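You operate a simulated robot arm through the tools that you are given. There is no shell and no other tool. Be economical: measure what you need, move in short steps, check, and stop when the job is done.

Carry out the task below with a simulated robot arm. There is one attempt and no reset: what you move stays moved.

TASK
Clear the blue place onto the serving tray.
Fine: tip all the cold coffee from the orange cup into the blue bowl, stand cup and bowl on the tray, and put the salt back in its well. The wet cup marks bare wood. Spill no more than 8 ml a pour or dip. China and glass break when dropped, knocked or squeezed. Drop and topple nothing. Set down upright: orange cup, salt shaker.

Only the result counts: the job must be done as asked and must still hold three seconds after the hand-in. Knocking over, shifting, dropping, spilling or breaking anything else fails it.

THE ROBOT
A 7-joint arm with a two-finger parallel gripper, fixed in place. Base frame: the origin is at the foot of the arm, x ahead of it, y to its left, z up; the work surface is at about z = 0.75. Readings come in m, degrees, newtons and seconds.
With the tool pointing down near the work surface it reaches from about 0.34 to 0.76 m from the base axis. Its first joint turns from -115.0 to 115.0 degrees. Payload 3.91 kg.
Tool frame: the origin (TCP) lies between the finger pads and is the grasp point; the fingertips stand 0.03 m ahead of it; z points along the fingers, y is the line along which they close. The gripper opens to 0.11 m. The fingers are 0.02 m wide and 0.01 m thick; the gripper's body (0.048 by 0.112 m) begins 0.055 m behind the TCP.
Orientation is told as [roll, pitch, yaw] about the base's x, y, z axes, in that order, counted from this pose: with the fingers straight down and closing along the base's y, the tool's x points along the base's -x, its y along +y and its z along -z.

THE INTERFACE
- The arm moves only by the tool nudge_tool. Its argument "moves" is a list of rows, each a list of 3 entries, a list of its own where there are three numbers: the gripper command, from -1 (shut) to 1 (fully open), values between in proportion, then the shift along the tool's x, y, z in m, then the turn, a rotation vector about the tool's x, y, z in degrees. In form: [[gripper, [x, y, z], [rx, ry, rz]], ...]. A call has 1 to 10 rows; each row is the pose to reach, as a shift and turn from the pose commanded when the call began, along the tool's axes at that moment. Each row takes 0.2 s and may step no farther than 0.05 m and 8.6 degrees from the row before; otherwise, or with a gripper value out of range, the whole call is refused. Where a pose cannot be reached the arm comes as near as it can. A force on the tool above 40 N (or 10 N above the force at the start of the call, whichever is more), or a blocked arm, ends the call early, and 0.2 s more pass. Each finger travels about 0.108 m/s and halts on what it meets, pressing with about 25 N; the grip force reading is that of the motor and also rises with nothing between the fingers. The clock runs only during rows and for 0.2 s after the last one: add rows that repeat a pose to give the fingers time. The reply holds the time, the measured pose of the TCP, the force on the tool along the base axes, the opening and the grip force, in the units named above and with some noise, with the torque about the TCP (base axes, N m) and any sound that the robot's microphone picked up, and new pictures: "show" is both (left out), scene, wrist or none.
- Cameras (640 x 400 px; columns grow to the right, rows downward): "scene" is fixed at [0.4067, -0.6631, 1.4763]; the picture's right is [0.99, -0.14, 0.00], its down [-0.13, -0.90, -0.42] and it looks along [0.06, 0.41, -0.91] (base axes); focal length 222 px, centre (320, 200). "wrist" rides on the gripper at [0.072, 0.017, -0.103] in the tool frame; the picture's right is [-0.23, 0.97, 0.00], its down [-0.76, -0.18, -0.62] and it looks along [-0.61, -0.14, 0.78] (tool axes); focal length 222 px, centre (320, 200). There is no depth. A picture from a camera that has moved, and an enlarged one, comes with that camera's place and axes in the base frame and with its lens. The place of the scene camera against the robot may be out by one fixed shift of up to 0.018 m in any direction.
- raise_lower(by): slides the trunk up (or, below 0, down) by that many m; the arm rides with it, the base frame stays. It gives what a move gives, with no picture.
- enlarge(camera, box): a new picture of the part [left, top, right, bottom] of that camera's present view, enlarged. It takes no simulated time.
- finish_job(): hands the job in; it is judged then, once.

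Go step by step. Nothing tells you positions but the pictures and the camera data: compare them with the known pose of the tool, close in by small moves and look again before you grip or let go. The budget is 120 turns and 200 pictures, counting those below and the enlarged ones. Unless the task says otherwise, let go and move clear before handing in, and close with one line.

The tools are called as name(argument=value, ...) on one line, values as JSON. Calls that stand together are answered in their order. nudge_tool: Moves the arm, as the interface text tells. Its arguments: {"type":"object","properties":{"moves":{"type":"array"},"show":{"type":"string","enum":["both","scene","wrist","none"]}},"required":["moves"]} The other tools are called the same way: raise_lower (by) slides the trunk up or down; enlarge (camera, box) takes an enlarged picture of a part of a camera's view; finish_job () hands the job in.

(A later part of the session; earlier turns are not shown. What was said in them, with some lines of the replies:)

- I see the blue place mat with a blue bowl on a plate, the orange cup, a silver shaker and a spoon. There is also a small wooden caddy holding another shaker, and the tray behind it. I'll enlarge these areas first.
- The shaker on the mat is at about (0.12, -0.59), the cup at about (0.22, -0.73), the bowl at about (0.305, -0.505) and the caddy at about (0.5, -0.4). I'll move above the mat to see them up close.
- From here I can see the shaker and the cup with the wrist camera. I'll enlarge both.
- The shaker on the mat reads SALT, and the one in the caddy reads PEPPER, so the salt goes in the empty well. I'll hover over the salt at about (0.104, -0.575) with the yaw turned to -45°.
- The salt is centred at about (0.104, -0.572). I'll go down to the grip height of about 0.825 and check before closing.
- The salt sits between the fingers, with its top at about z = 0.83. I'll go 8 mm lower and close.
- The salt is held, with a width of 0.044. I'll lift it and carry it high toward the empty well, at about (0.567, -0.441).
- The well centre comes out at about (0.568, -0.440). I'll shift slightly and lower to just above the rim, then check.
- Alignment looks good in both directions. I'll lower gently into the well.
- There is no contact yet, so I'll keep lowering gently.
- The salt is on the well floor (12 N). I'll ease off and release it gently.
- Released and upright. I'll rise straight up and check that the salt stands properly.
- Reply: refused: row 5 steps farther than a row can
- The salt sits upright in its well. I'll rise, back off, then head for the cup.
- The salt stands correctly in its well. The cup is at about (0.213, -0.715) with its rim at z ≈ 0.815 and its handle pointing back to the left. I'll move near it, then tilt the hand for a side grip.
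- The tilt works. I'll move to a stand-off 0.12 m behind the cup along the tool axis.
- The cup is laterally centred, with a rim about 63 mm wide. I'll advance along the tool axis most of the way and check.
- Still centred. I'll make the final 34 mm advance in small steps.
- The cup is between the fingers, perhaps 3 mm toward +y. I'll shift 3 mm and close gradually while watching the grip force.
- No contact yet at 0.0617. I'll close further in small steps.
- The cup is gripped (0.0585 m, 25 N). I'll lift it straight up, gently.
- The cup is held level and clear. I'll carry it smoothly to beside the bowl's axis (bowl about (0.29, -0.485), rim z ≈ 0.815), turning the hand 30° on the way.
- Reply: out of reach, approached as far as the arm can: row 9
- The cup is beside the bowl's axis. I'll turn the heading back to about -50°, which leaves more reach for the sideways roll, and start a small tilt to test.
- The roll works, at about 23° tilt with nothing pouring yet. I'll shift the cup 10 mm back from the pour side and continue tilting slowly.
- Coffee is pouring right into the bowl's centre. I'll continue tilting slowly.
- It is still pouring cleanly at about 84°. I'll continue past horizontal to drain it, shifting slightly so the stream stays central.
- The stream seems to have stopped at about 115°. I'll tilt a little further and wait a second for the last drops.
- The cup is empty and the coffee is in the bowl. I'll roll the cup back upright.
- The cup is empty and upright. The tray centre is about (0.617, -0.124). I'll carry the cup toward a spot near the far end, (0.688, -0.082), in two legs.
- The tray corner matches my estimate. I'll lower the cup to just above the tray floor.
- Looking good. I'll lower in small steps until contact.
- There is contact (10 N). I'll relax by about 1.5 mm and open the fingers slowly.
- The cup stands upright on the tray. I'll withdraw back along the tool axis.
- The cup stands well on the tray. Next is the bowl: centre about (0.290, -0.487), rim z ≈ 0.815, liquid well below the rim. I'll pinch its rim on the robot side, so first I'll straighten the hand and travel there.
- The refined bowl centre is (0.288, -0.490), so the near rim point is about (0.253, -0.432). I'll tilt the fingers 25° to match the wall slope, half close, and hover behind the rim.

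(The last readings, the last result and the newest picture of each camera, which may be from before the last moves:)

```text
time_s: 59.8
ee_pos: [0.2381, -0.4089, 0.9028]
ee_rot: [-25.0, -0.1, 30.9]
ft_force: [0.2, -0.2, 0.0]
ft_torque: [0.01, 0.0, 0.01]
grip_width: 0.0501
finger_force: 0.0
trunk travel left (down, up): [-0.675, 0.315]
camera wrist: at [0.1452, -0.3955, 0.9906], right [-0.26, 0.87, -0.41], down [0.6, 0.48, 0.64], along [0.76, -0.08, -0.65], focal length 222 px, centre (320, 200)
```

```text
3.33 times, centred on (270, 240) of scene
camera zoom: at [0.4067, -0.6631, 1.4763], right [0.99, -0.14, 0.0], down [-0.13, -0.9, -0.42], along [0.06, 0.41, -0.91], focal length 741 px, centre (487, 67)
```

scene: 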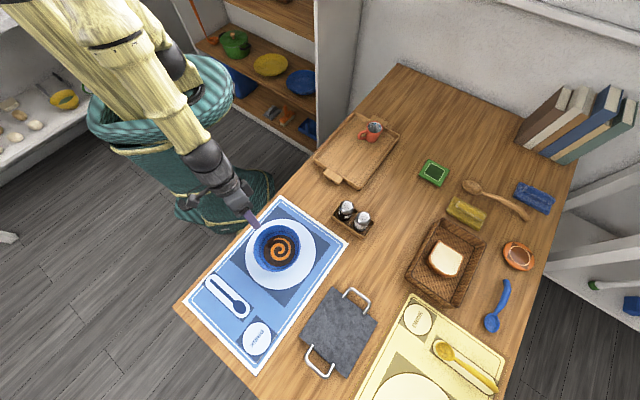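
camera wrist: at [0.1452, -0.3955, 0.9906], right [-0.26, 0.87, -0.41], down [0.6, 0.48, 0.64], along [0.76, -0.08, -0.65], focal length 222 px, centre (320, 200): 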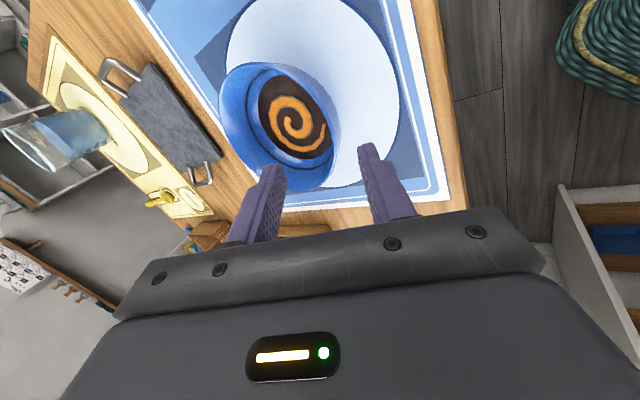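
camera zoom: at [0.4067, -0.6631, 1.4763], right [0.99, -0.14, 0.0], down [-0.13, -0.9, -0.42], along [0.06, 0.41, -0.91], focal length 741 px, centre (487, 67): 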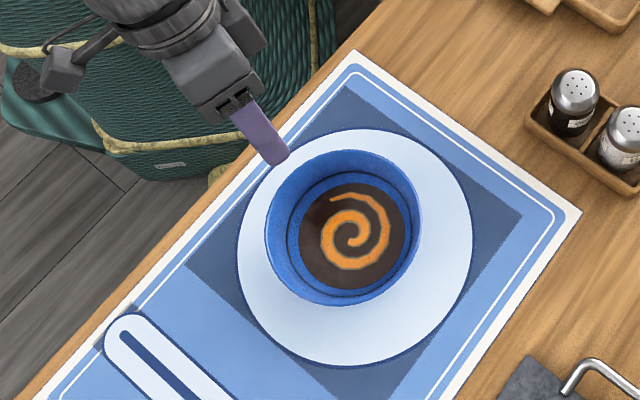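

The rim line is about 12 mm to the +y side. I'll shift and approach until the fingertips are just above the rim.

nudge_tool(moves=[[-0.09, [0, 0.006, 0.015], [0, 0, 0]], [-0.09, [0, 0.012, 0.035], [0, 0, 0]], [-0.09, [0, 0.012, 0.05], [0, 0, 0]], [-0.09, [0, 0.012, 0.05], [0, 0, 0]]])

enlarge(camera="wrist", box=[220, 60, 420, 220])

enlarge(camera="scene", box=[230, 200, 310, 280])

```text
time_s: 60.8
ee_pos: [0.2446, -0.4181, 0.8531]
ee_rot: [-25.0, -0.1, 30.9]
ft_force: [-0.2, -0.1, -0.3]
ft_torque: [-0.01, 0.01, -0.03]
grip_width: 0.0503
finger_force: 0.1
trunk travel left (down, up): [-0.675, 0.315]
camera wrist: at [0.1517, -0.4044, 0.9408], right [-0.26, 0.87, -0.41], down [0.6, 0.48, 0.64], along [0.76, -0.08, -0.65], focal length 222 px, centre (320, 200)
```

scene: 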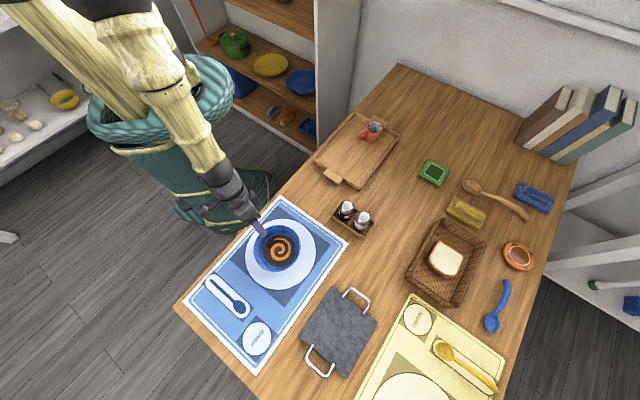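
wrist: 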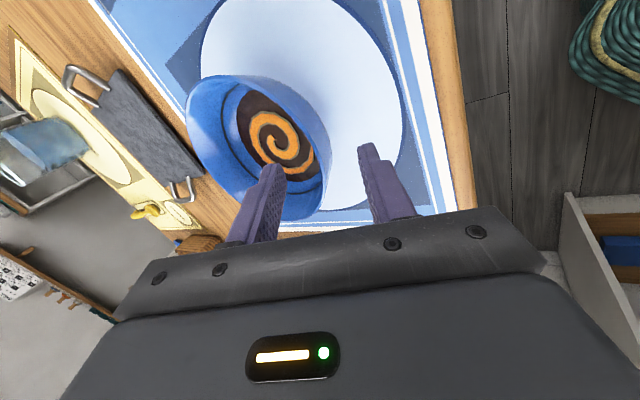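

```text
2.50 times, centred on (320, 140) of wrist
camera zoom: at [0.1517, -0.4044, 0.9408], right [-0.26, 0.87, -0.41], down [0.6, 0.48, 0.64], along [0.76, -0.08, -0.65], focal length 555 px, centre (320, 350)
```

zoom: 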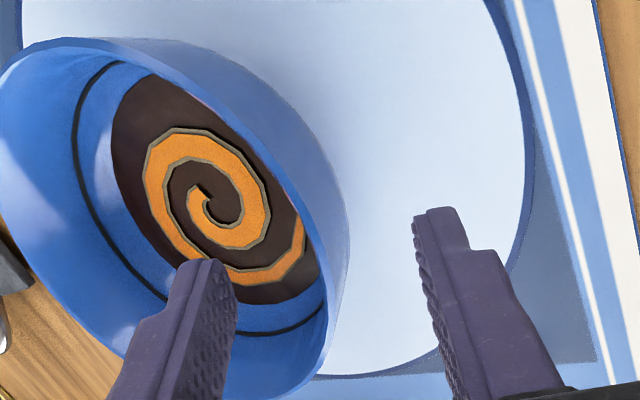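

```text
5.00 times, centred on (270, 240) of scene
camera zoom: at [0.4067, -0.6631, 1.4763], right [0.99, -0.14, 0.0], down [-0.13, -0.9, -0.42], along [0.06, 0.41, -0.91], focal length 1111 px, centre (570, 0)
```

zoom: 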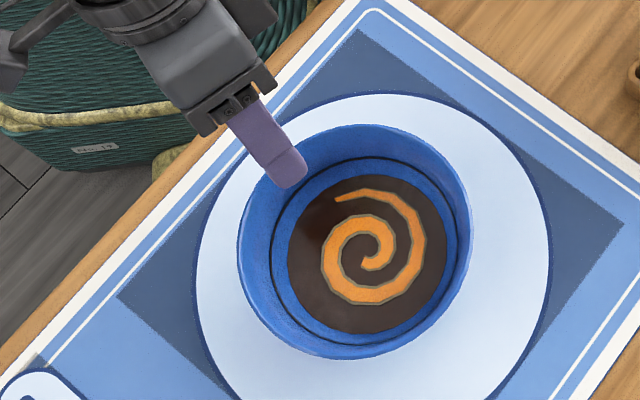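

The rim lies centred between the fingers (within 2 mm). I'll slide down so the rim is level with the TCP.

nudge_tool(moves=[[-0.09, [0, -0.001, 0.012], [0, 0, 0]], [-0.09, [0, -0.0015, 0.024], [0, 0, 0]], [-0.09, [0, -0.002, 0.034], [0, 0, 0]], [-0.09, [0, -0.002, 0.041], [0, 0, 0]], [-0.09, [0, -0.002, 0.041], [0, 0, 0]]])

enlarge(camera="wrist", box=[220, 60, 420, 220])

enlarge(camera="scene", box=[230, 200, 310, 280])

```text
time_s: 62.0
ee_pos: [0.2543, -0.4328, 0.8175]
ee_rot: [-25.0, 0.0, 30.9]
ft_force: [-0.3, 0.5, 0.1]
ft_torque: [-0.02, -0.01, 0.0]
grip_width: 0.0502
finger_force: 0.0
trunk travel left (down, up): [-0.675, 0.315]
camera wrist: at [0.1614, -0.4195, 0.9049], right [-0.26, 0.87, -0.41], down [0.6, 0.48, 0.64], along [0.76, -0.08, -0.65], focal length 222 px, centre (320, 200)
```

scene: 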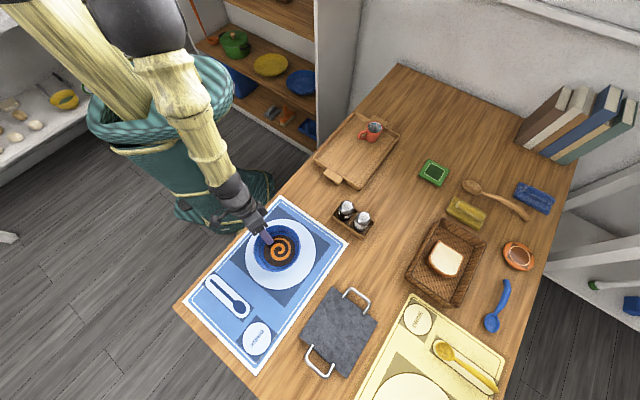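
wrist: 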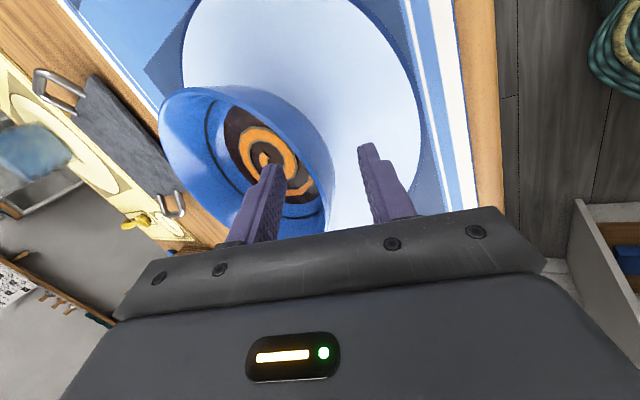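

```text
2.50 times, centred on (320, 140) of wrist
camera zoom: at [0.1614, -0.4195, 0.9049], right [-0.26, 0.87, -0.41], down [0.6, 0.48, 0.64], along [0.76, -0.08, -0.65], focal length 555 px, centre (320, 350)
```

zoom: 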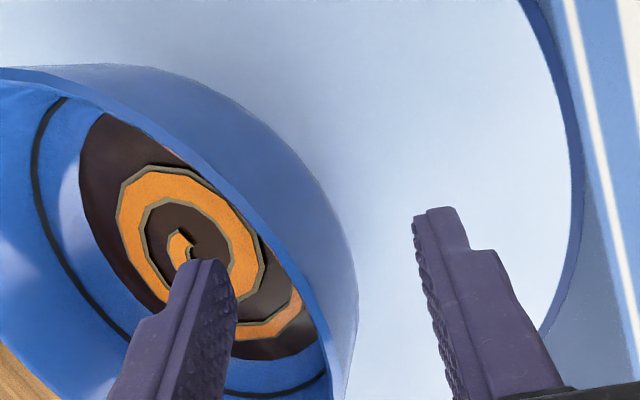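

```text
5.00 times, centred on (270, 240) of scene
camera zoom: at [0.4067, -0.6631, 1.4763], right [0.99, -0.14, 0.0], down [-0.13, -0.9, -0.42], along [0.06, 0.41, -0.91], focal length 1111 px, centre (570, 0)
```

zoom: 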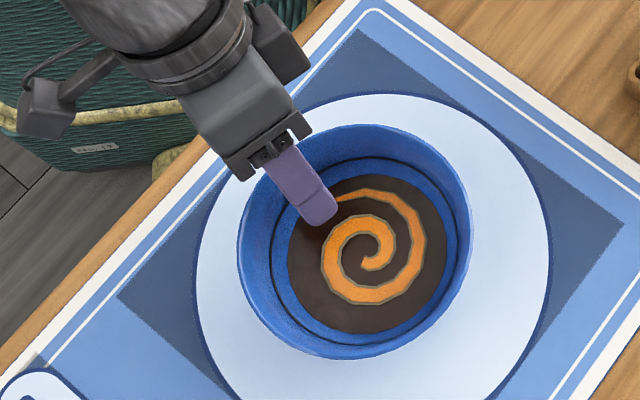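

The fingers straddle the wall. I'll close gradually.

nudge_tool(moves=[[-0.4, [0, 0, 0], [0, 0, 0]], [-0.65, [0, 0, 0], [0, 0, 0]], [-0.75, [0, 0, 0], [0, 0, 0]], [-0.82, [0, 0, 0], [0, 0, 0]], [-0.82, [0, 0, 0], [0, 0, 0]]])

enlarge(camera="wrist", box=[220, 60, 420, 220])

```text
time_s: 63.2
ee_pos: [0.2555, -0.4318, 0.818]
ee_rot: [-25.0, 0.0, 31.0]
ft_force: [0.1, 1.4, -0.6]
ft_torque: [0.05, 0.04, 0.02]
grip_width: 0.0108
finger_force: 1.0
trunk travel left (down, up): [-0.675, 0.315]
camera wrist: at [0.1612, -0.4193, 0.905], right [-0.26, 0.87, -0.41], down [0.6, 0.48, 0.64], along [0.76, -0.08, -0.65], focal length 222 px, centre (320, 200)
```

scene: 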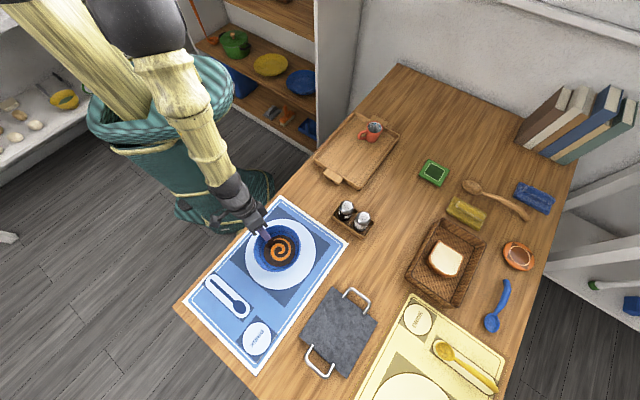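
wrist: 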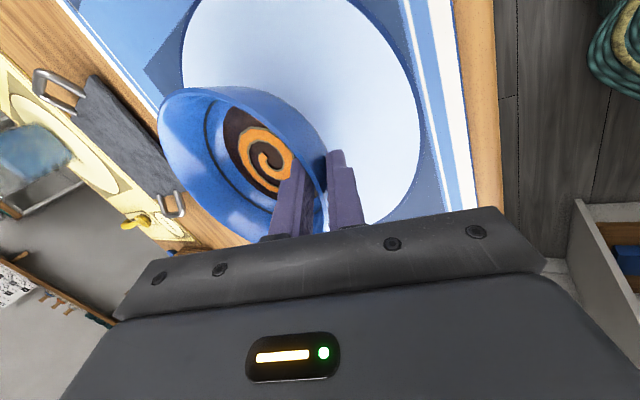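

```text
2.50 times, centred on (320, 140) of wrist
camera zoom: at [0.1612, -0.4193, 0.905], right [-0.26, 0.87, -0.41], down [0.6, 0.48, 0.64], along [0.76, -0.08, -0.65], focal length 555 px, centre (320, 350)
```

zoom: 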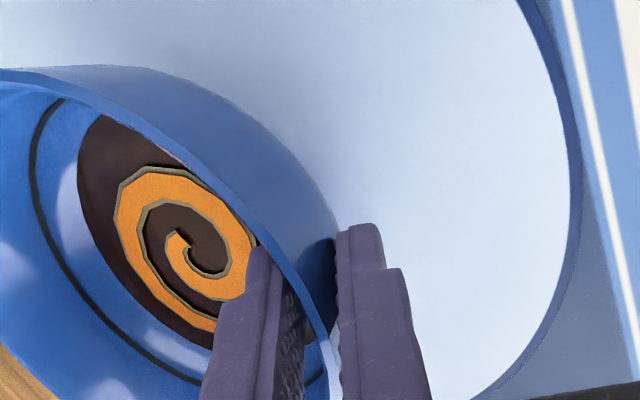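

The fingers touch both sides of the wall (gap 0.0108). I'll tighten to full grip.

nudge_tool(moves=[[-0.86, [0, 0, 0], [0, 0, 0]], [-0.9, [0, 0, 0], [0, 0, 0]], [-0.95, [0, 0, 0], [0, 0, 0]], [-1, [0, 0, 0], [0, 0, 0]], [-1, [0, 0, 0], [0, 0, 0]]], show="none")

```text
time_s: 64.4
ee_pos: [0.2557, -0.4331, 0.8179]
ee_rot: [-25.1, 0.0, 30.8]
ft_force: [0.6, -4.4, 6.4]
ft_torque: [-0.35, -0.28, -0.05]
grip_width: 0.0038
finger_force: 24.8
trunk travel left (down, up): [-0.675, 0.315]
```

Full grip on the wall (3.8 mm thick). I'll lift a little, slowly, and check how the bowl hangs.

nudge_tool(moves=[[-1, [0, -0.0013, -0.0027], [0, 0, 0]], [-1, [0, -0.003, -0.0063], [0, 0, 0]], [-1, [0, -0.0051, -0.0109], [0, 0, 0]], [-1, [0, -0.0072, -0.0154], [0, 0, 0]], [-1, [0, -0.0085, -0.0181], [0, 0, 0]], [-1, [0, -0.0085, -0.0181], [0, 0, 0]]])

enlarge(camera="scene", box=[230, 200, 330, 300])

enlarge(camera="wrist", box=[140, 40, 400, 240])

```text
time_s: 65.8
ee_pos: [0.2537, -0.4335, 0.837]
ee_rot: [-25.0, 0.0, 31.0]
ft_force: [0.7, 0.3, -3.6]
ft_torque: [0.22, 0.17, -0.02]
grip_width: 0.0035
finger_force: 24.5
trunk travel left (down, up): [-0.675, 0.315]
camera wrist: at [0.1612, -0.4198, 0.924], right [-0.26, 0.87, -0.41], down [0.6, 0.48, 0.64], along [0.76, -0.08, -0.65], focal length 222 px, centre (320, 200)
```

scene: 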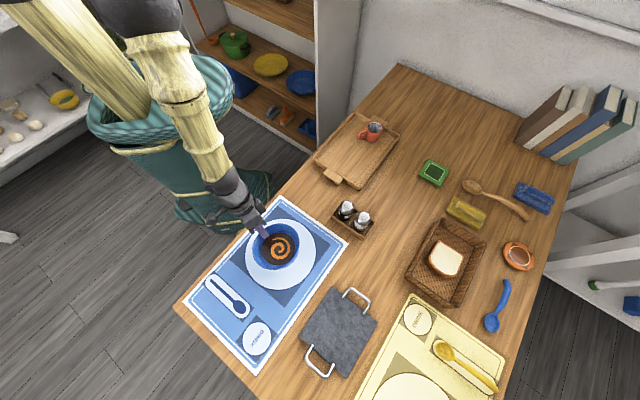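
wrist: 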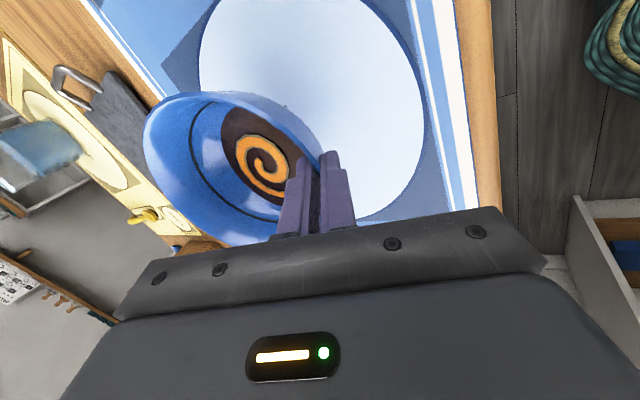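

```text
4.00 times, centred on (280, 250) of scene
camera zoom: at [0.4067, -0.6631, 1.4763], right [0.99, -0.14, 0.0], down [-0.13, -0.9, -0.42], along [0.06, 0.41, -0.91], focal length 889 px, centre (480, 0)
```

zoom: 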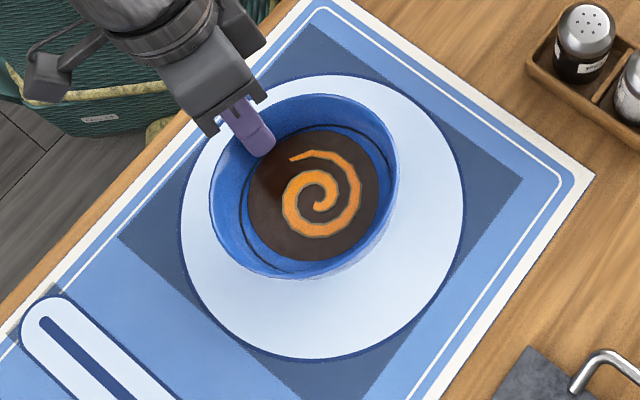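

```text
2.00 times, centred on (270, 140) of wrist
camera zoom: at [0.1612, -0.4198, 0.924], right [-0.26, 0.87, -0.41], down [0.6, 0.48, 0.64], along [0.76, -0.08, -0.65], focal length 444 px, centre (420, 320)
```

zoom: 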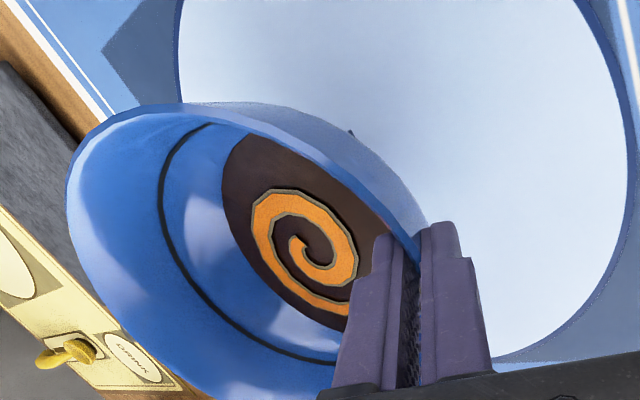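

The bowl is off the mat and tilted only about 5°, with the liquid well below the rim. I'll keep lifting slowly and level it by 5° on the way.

nudge_tool(moves=[[-1, [0, -0.0025, -0.0054], [0, 0, 0]], [-1, [0, -0.0076, -0.0163], [-0.5, 0, 0]], [-1, [0, -0.0135, -0.029], [-1.2, 0, 0]], [-1, [0, -0.0203, -0.0435], [-2, 0, 0]], [-1, [0, -0.0271, -0.058], [-2.8, 0, 0]], [-1, [0, -0.033, -0.0707], [-3.6, 0, 0]], [-1, [0, -0.0372, -0.0797], [-4.3, 0, 0]], [-1, [0, -0.0393, -0.0843], [-4.8, 0, 0]], [-1, [0, -0.0402, -0.0861], [-5, 0, 0]]])

enlarge(camera="scene", box=[220, 190, 330, 300])

enlarge(camera="wrist", box=[140, 40, 400, 240])

```text
time_s: 67.8
ee_pos: [0.2553, -0.4336, 0.9309]
ee_rot: [-19.9, 0.1, 30.9]
ft_force: [0.0, 1.0, -3.1]
ft_torque: [0.2, 0.16, 0.0]
grip_width: 0.0034
finger_force: 25.9
trunk travel left (down, up): [-0.675, 0.315]
camera wrist: at [0.1657, -0.4265, 1.0234], right [-0.28, 0.9, -0.33], down [0.63, 0.43, 0.65], along [0.73, -0.03, -0.69], focal length 222 px, centre (320, 200)
```

scene: 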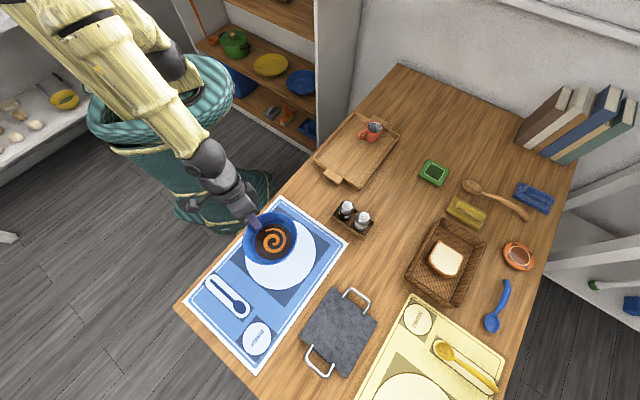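
wrist: 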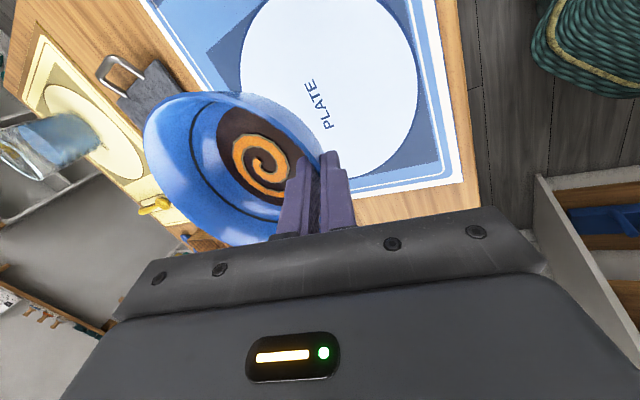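

```text
3.64 times, centred on (275, 245) of scene
camera zoom: at [0.4067, -0.6631, 1.4763], right [0.99, -0.14, 0.0], down [-0.13, -0.9, -0.42], along [0.06, 0.41, -0.91], focal length 808 px, centre (484, 36)
```

zoom: 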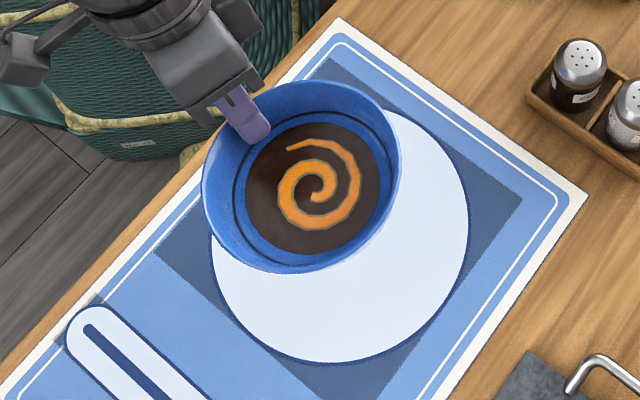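

```text
2.00 times, centred on (270, 140) of wrist
camera zoom: at [0.1657, -0.4265, 1.0234], right [-0.28, 0.9, -0.33], down [0.63, 0.43, 0.65], along [0.73, -0.03, -0.69], focal length 444 px, centre (420, 320)
```

zoom: 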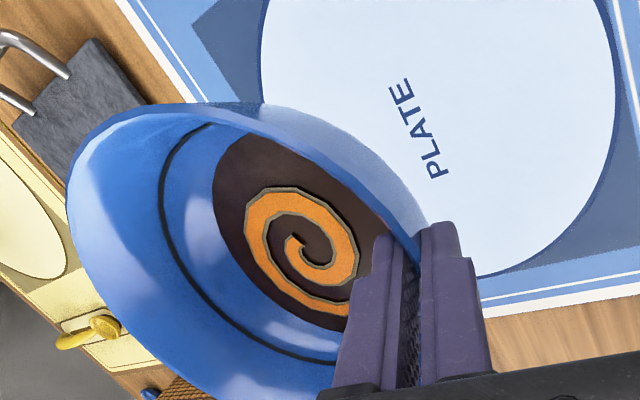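

The bowl hangs level and steady. I'll carry it to the tray in two smooth legs, turning with the arm.

nudge_tool(moves=[[-1, [-0.0036, 0.001, -0.0004], [0, -0.14, -0.4]], [-1, [-0.0126, 0.0034, -0.0012], [0, -0.5, -1.38]], [-1, [-0.0288, 0.0078, -0.0028], [0, -1.15, -3.16]], [-1, [-0.0504, 0.0137, -0.005], [0, -2.02, -5.53]], [-1, [-0.0756, 0.0205, -0.0075], [0, -3.02, -8.3]], [-1, [-0.1026, 0.0278, -0.0101], [0, -4.1, -11.26]], [-1, [-0.1278, 0.0346, -0.0126], [0, -5.11, -14.02]], [-1, [-0.1512, 0.041, -0.0149], [0, -6.05, -16.59]], [-1, [-0.171, 0.0464, -0.0169], [0, -6.84, -18.76]], [-1, [-0.18, 0.0488, -0.0178], [0, -7.2, -19.75]]])

```text
time_s: 70.0
ee_pos: [0.3815, -0.2962, 0.9334]
ee_rot: [-20.1, 0.0, 52.0]
ft_force: [-0.8, 0.2, -2.6]
ft_torque: [0.13, 0.16, 0.03]
grip_width: 0.0035
finger_force: 25.0
trunk travel left (down, up): [-0.675, 0.315]
camera wrist: at [0.2953, -0.3221, 1.0247], right [-0.58, 0.74, -0.33], down [0.43, 0.63, 0.65], along [0.69, 0.23, -0.69], focal length 222 px, centre (320, 200)
```

scene: 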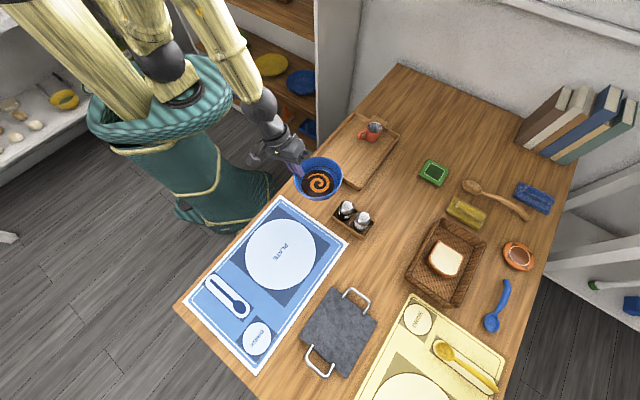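
wrist: 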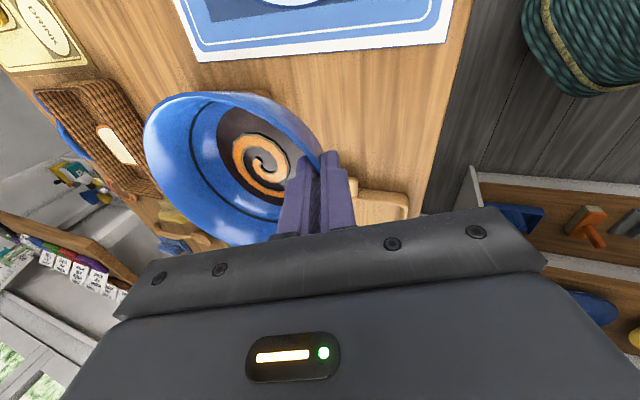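

nudge_tool(moves=[[-1, [-0.0038, -0.0003, 0.0003], [0, -0.14, -0.4]], [-1, [-0.0131, -0.0009, 0.0009], [0, -0.5, -1.38]], [-1, [-0.03, -0.0022, 0.0021], [0, -1.15, -3.16]], [-1, [-0.0525, -0.0038, 0.0038], [0, -2.02, -5.53]], [-1, [-0.0788, -0.0057, 0.0056], [0, -3.02, -8.3]], [-1, [-0.1069, -0.0077, 0.0076], [0, -4.1, -11.26]], [-1, [-0.1332, -0.0096, 0.0095], [0, -5.11, -14.02]], [-1, [-0.1576, -0.0113, 0.0113], [0, -6.05, -16.59]], [-1, [-0.1782, -0.0128, 0.0127], [0, -6.84, -18.76]], [-1, [-0.1876, -0.0135, 0.0134], [0, -7.2, -19.75]]])

enlarge(camera="scene", box=[290, 80, 430, 220])

enlarge(camera="wrist", box=[100, 40, 420, 240])

```text
time_s: 72.2
ee_pos: [0.5116, -0.1595, 0.9239]
ee_rot: [-20.0, 0.0, 73.0]
ft_force: [0.3, -0.2, -2.8]
ft_torque: [0.03, 0.26, -0.02]
grip_width: 0.0037
finger_force: 25.3
trunk travel left (down, up): [-0.675, 0.315]
camera wrist: at [0.4401, -0.2138, 1.016], right [-0.81, 0.49, -0.33], down [0.18, 0.74, 0.65], along [0.56, 0.46, -0.69], focal length 222 px, centre (320, 200)
```

scene: 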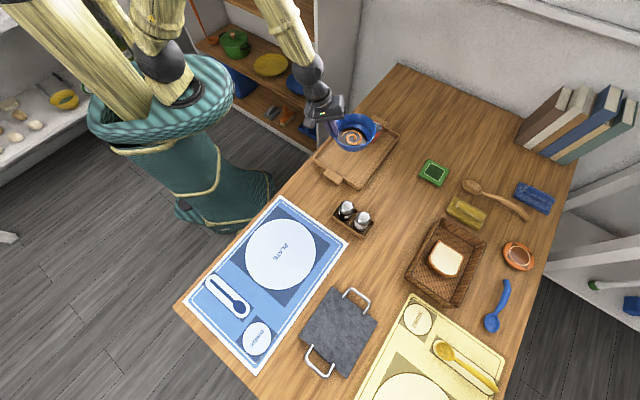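
wrist: 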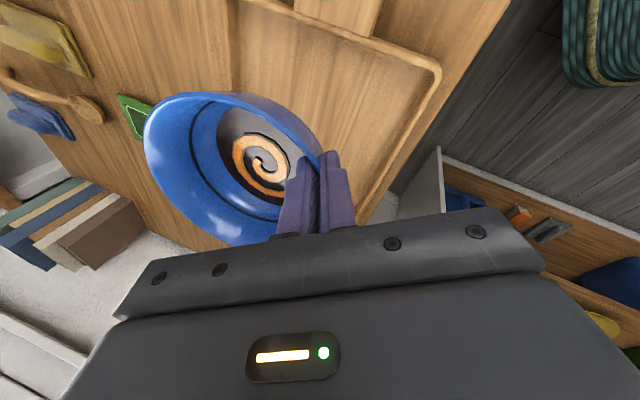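

```text
2.86 times, centred on (360, 150) of scene
camera zoom: at [0.4067, -0.6631, 1.4763], right [0.99, -0.14, 0.0], down [-0.13, -0.9, -0.42], along [0.06, 0.41, -0.91], focal length 635 px, centre (206, 343)
```

zoom: 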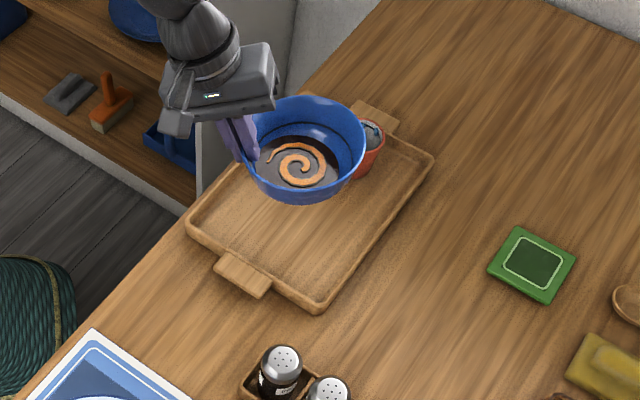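

```text
2.00 times, centred on (260, 140) of wrist
camera zoom: at [0.4401, -0.2138, 1.016], right [-0.81, 0.49, -0.33], down [0.18, 0.74, 0.65], along [0.56, 0.46, -0.69], focal length 444 px, centre (440, 320)
```

zoom: 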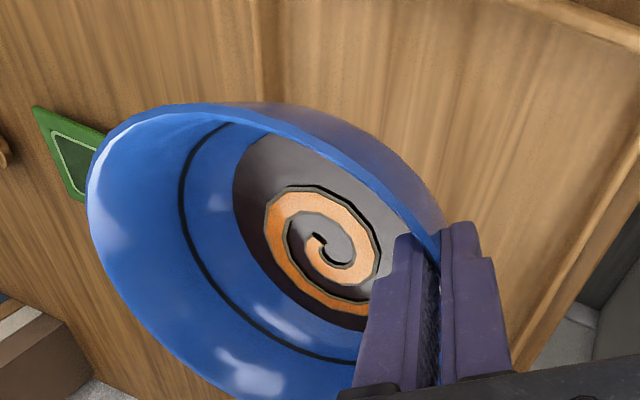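

The bowl is over its spot at (0.577, -0.179), with about 3 cm of clearance to the cup handle. I'll lower it.

nudge_tool(moves=[[-1, [0, 0.0024, 0.0066], [0, 0, 0]], [-1, [0, 0.0068, 0.0188], [0, 0, 0]], [-1, [0, 0.012, 0.0329], [0, 0, 0]], [-1, [0, 0.0178, 0.0489], [0, 0, 0]], [-1, [0, 0.0222, 0.0611], [0, 0, 0]], [-1, [0, 0.0257, 0.0705], [0, 0, 0]], [-1, [0, 0.0274, 0.0752], [0, 0, 0]], [-1, [0, 0.0274, 0.0752], [0, 0, 0]]])

enlarge(camera="scene", box=[300, 90, 420, 210])

```text
time_s: 74.0
ee_pos: [0.5114, -0.1595, 0.8427]
ee_rot: [-20.1, 0.0, 73.0]
ft_force: [-0.9, 0.2, -2.9]
ft_torque: [0.04, 0.24, -0.02]
grip_width: 0.0038
finger_force: 25.0
trunk travel left (down, up): [-0.675, 0.315]
camera wrist: at [0.4402, -0.2136, 0.9353], right [-0.81, 0.49, -0.33], down [0.18, 0.74, 0.65], along [0.56, 0.46, -0.69], focal length 222 px, centre (320, 200)
```

scene: 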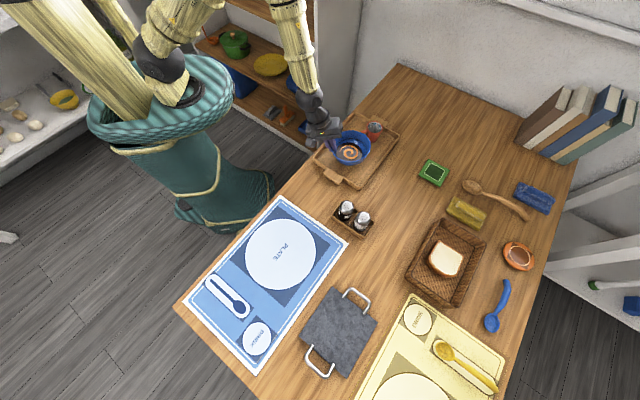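
wrist: 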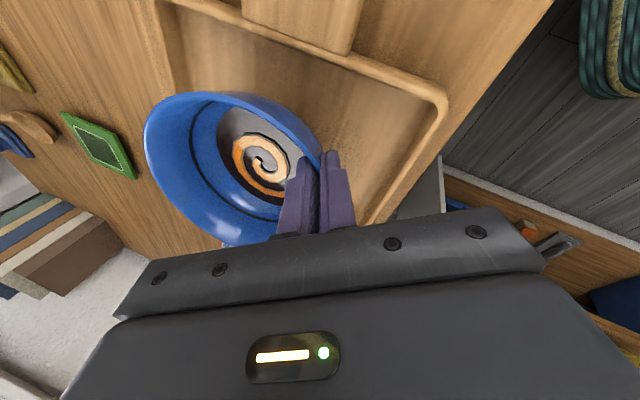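

```text
3.33 times, centred on (360, 150) of scene
camera zoom: at [0.4067, -0.6631, 1.4763], right [0.99, -0.14, 0.0], down [-0.13, -0.9, -0.42], along [0.06, 0.41, -0.91], focal length 741 px, centre (187, 367)
```

zoom: 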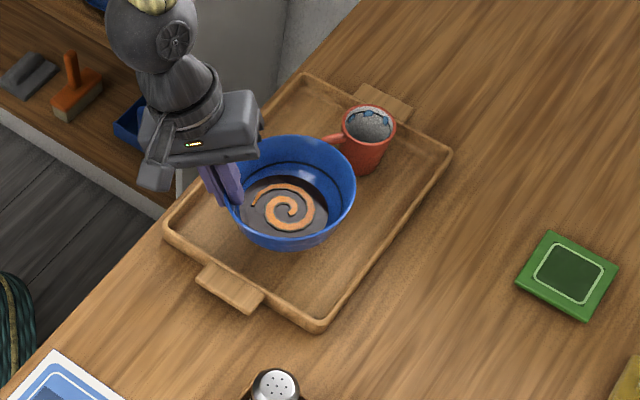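

Well placed and clear of the cup. I'll lower in small steps until contact.

nudge_tool(moves=[[-1, [0, 0.0014, 0.0038], [0, 0, 0]], [-1, [0, 0.0027, 0.0075], [0, 0, 0]], [-1, [0, 0.0034, 0.0094], [0, 0, 0]]], show="none")

nudge_tool(moves=[[-1, [0, 0.0005, 0.0014], [0, 0, 0]], [-1, [0, 0.001, 0.0028], [0, 0, 0]]], show="none")

nudge_tool(moves=[[-1, [0, 0.0005, 0.0014], [0, 0, 0]], [-1, [0, 0.0007, 0.0019], [0, 0, 0]]], show="none")

```text
time_s: 74.8
ee_pos: [0.5126, -0.1605, 0.8344]
ee_rot: [-20.0, -0.1, 73.0]
ft_force: [0.2, 0.1, -3.5]
ft_torque: [0.08, 0.25, -0.01]
grip_width: 0.0039
finger_force: 24.5
trunk travel left (down, up): [-0.675, 0.315]
```

```text
time_s: 75.4
ee_pos: [0.5128, -0.1593, 0.8299]
ee_rot: [-20.0, 0.0, 73.1]
ft_force: [0.0, -0.1, -3.1]
ft_torque: [0.05, 0.25, 0.06]
grip_width: 0.0039
finger_force: 25.0
trunk travel left (down, up): [-0.675, 0.315]
```

```text
time_s: 76.0
ee_pos: [0.5116, -0.1597, 0.8297]
ee_rot: [-20.0, 0.0, 73.0]
ft_force: [-0.3, -0.1, -3.9]
ft_torque: [0.02, 0.26, 0.02]
grip_width: 0.0037
finger_force: 25.3
trunk travel left (down, up): [-0.675, 0.315]
```

nudge_tool(moves=[[-1, [0, 0.0005, 0.0014], [0, 0, 0]], [-1, [0, 0.0007, 0.0019], [0, 0, 0]]], show="none")

nudge_tool(moves=[[-1, [0, 0.0003, 0.0009], [0, 0, 0]], [-1, [0, 0.0005, 0.0014], [0, 0, 0]]], show="none")

```text
time_s: 76.6
ee_pos: [0.5114, -0.1591, 0.8258]
ee_rot: [-20.0, 0.0, 73.0]
ft_force: [0.5, -1.5, -3.4]
ft_torque: [0.02, 0.29, 0.01]
grip_width: 0.0033
finger_force: 24.5
trunk travel left (down, up): [-0.675, 0.315]
```

```text
time_s: 77.2
ee_pos: [0.5106, -0.1592, 0.8249]
ee_rot: [-20.0, -0.1, 73.0]
ft_force: [-0.8, 1.8, 2.0]
ft_torque: [0.13, 0.08, 0.03]
grip_width: 0.0035
finger_force: 25.1
trunk travel left (down, up): [-0.675, 0.315]
```

The tray is now carrying the bowl (force went from -3.5 to +2 N). I'll press a hair further, then open slowly.

nudge_tool(moves=[[-1, [0, 0.0002, 0.0005], [0, 0, 0]], [-0.95, [0, 0.0002, 0.0005], [0, 0, 0]], [-0.9, [0, 0.0002, 0.0005], [0, 0, 0]], [-0.85, [0, 0.0002, 0.0005], [0, 0, 0]]], show="none")

nudge_tool(moves=[[-0.75, [0, 0, 0], [0, 0, 0]], [-0.6, [0, 0, 0], [0, 0, 0]], [-0.45, [0, 0, 0], [0, 0, 0]], [-0.3, [0, 0, 0], [0, 0, 0]]])

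enlarge(camera="scene", box=[310, 100, 410, 200])

enlarge(camera="wrist", box=[140, 60, 400, 240])

```text
time_s: 78.2
ee_pos: [0.5117, -0.1595, 0.8238]
ee_rot: [-19.9, 0.0, 73.1]
ft_force: [1.6, 0.0, -0.4]
ft_torque: [0.02, 0.0, 0.02]
grip_width: 0.0091
finger_force: 1.0
trunk travel left (down, up): [-0.675, 0.315]
```

```text
time_s: 79.2
ee_pos: [0.5123, -0.16, 0.8244]
ee_rot: [-20.0, 0.1, 72.9]
ft_force: [-0.2, 0.9, 0.4]
ft_torque: [0.0, 0.0, 0.03]
grip_width: 0.0388
finger_force: 0.2
trunk travel left (down, up): [-0.675, 0.315]
camera wrist: at [0.4402, -0.2139, 0.9167], right [-0.81, 0.49, -0.33], down [0.18, 0.74, 0.65], along [0.56, 0.46, -0.69], focal length 222 px, centre (320, 200)
```

scene: 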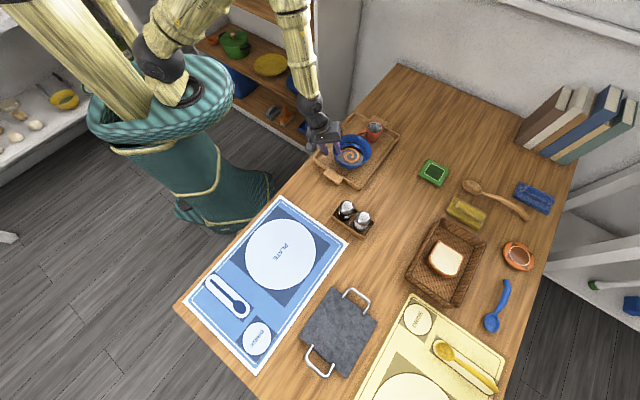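
wrist: 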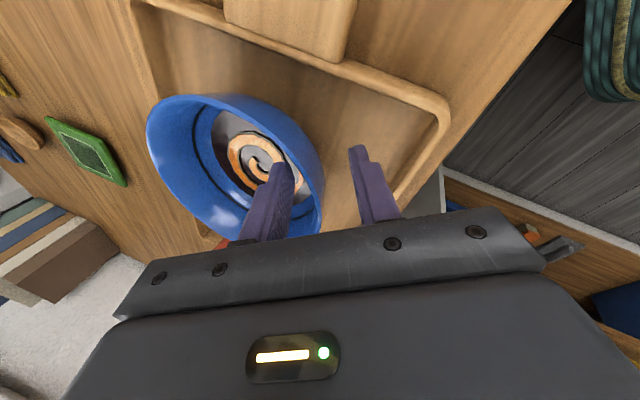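

```text
4.00 times, centred on (360, 150) of scene
camera zoom: at [0.4067, -0.6631, 1.4763], right [0.99, -0.14, 0.0], down [-0.13, -0.9, -0.42], along [0.06, 0.41, -0.91], focal length 889 px, centre (160, 400)
```

zoom: 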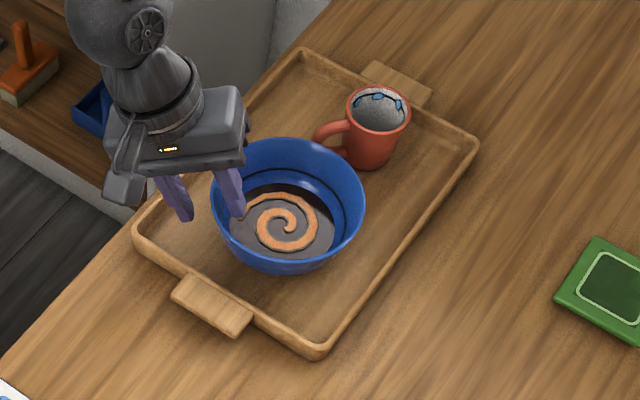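

```text
2.22 times, centred on (270, 150) of wrist
camera zoom: at [0.4402, -0.2139, 0.9167], right [-0.81, 0.49, -0.33], down [0.18, 0.74, 0.65], along [0.56, 0.46, -0.69], focal length 494 px, centre (431, 311)
```

zoom: 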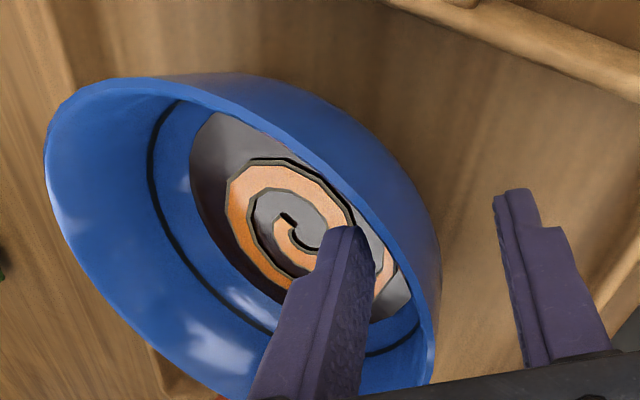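

The bowl is resting on the tray and free of the fingers. I'll withdraw along the tool axis, parallel to the wall.

nudge_tool(moves=[[-0.3, [0, 0, -0.012], [0, 0, 0]], [-0.3, [0, 0, -0.03], [0, 0, 0]], [-0.3, [0, 0, -0.055], [0, 0, 0]], [-0.3, [0, 0, -0.09], [0, 0, 0]], [-0.3, [0, 0, -0.13], [0, 0, 0]], [0, [0, 0, -0.17], [0, 0, 0]], [0, [0, 0, -0.17], [0, 0, 0]]])

enlarge(camera="scene", box=[310, 100, 410, 200])

enlarge(camera="scene", box=[170, 180, 390, 380])

```text
time_s: 80.8
ee_pos: [0.4555, -0.1435, 0.9858]
ee_rot: [-20.0, -0.1, 73.0]
ft_force: [-0.6, -0.1, 0.4]
ft_torque: [-0.03, 0.03, -0.01]
grip_width: 0.0546
finger_force: 0.1
trunk travel left (down, up): [-0.675, 0.315]
camera wrist: at [0.384, -0.1977, 1.077], right [-0.81, 0.49, -0.33], down [0.18, 0.74, 0.65], along [0.56, 0.46, -0.69], focal length 222 px, centre (320, 200)
```

scene: 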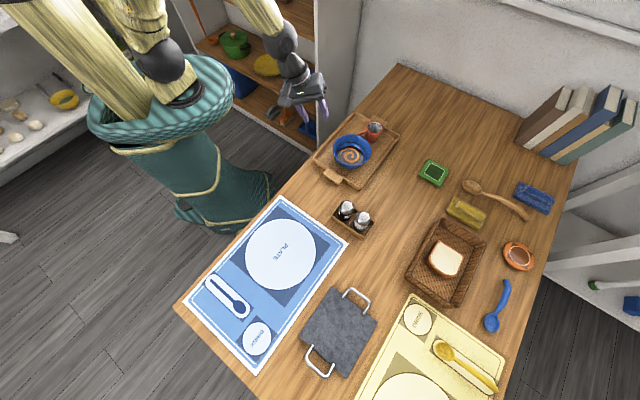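
wrist: 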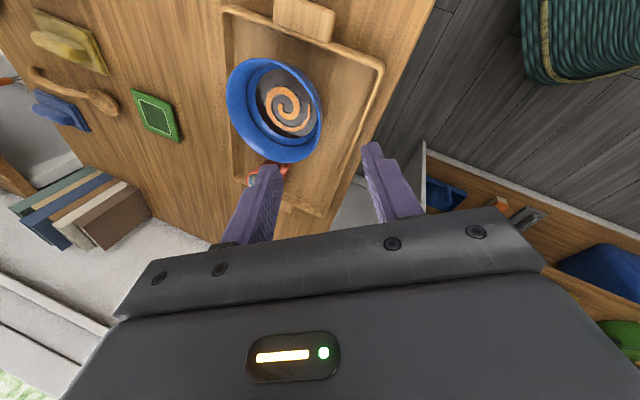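

```text
4.00 times, centred on (360, 150) of scene
camera zoom: at [0.4067, -0.6631, 1.4763], right [0.99, -0.14, 0.0], down [-0.13, -0.9, -0.42], along [0.06, 0.41, -0.91], focal length 889 px, centre (160, 400)
```

zoom: 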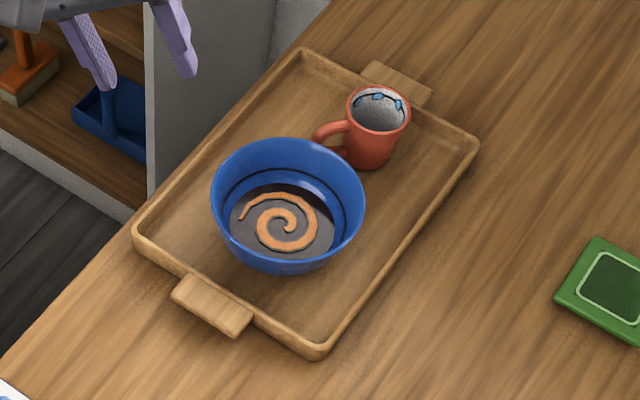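

```text
2.00 times, centred on (280, 280) of scene
camera zoom: at [0.4067, -0.6631, 1.4763], right [0.99, -0.14, 0.0], down [-0.13, -0.9, -0.42], along [0.06, 0.41, -0.91], focal length 444 px, centre (400, 40)
```

zoom: 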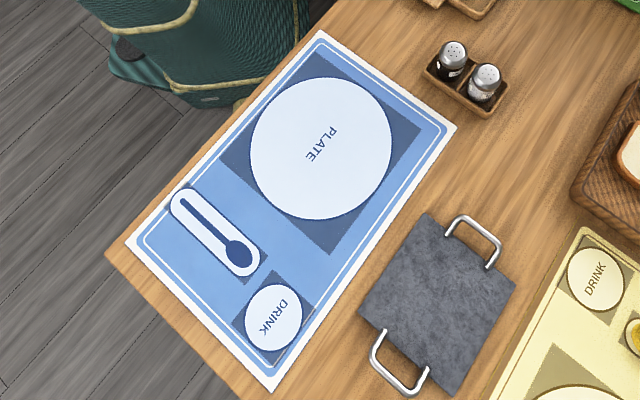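

The blue place is clear with no spill visible. Cup and bowl stand on the tray, the salt is in its well, and the hand is clear, so I'll hand in.

finish_job()

```text
The job is handed in.
```

The job is handed in: the coffee went from the orange cup into the blue bowl, cup and bowl stand on the tray, and the salt is upright in its well, with no spill or breakage seen in the pictures.
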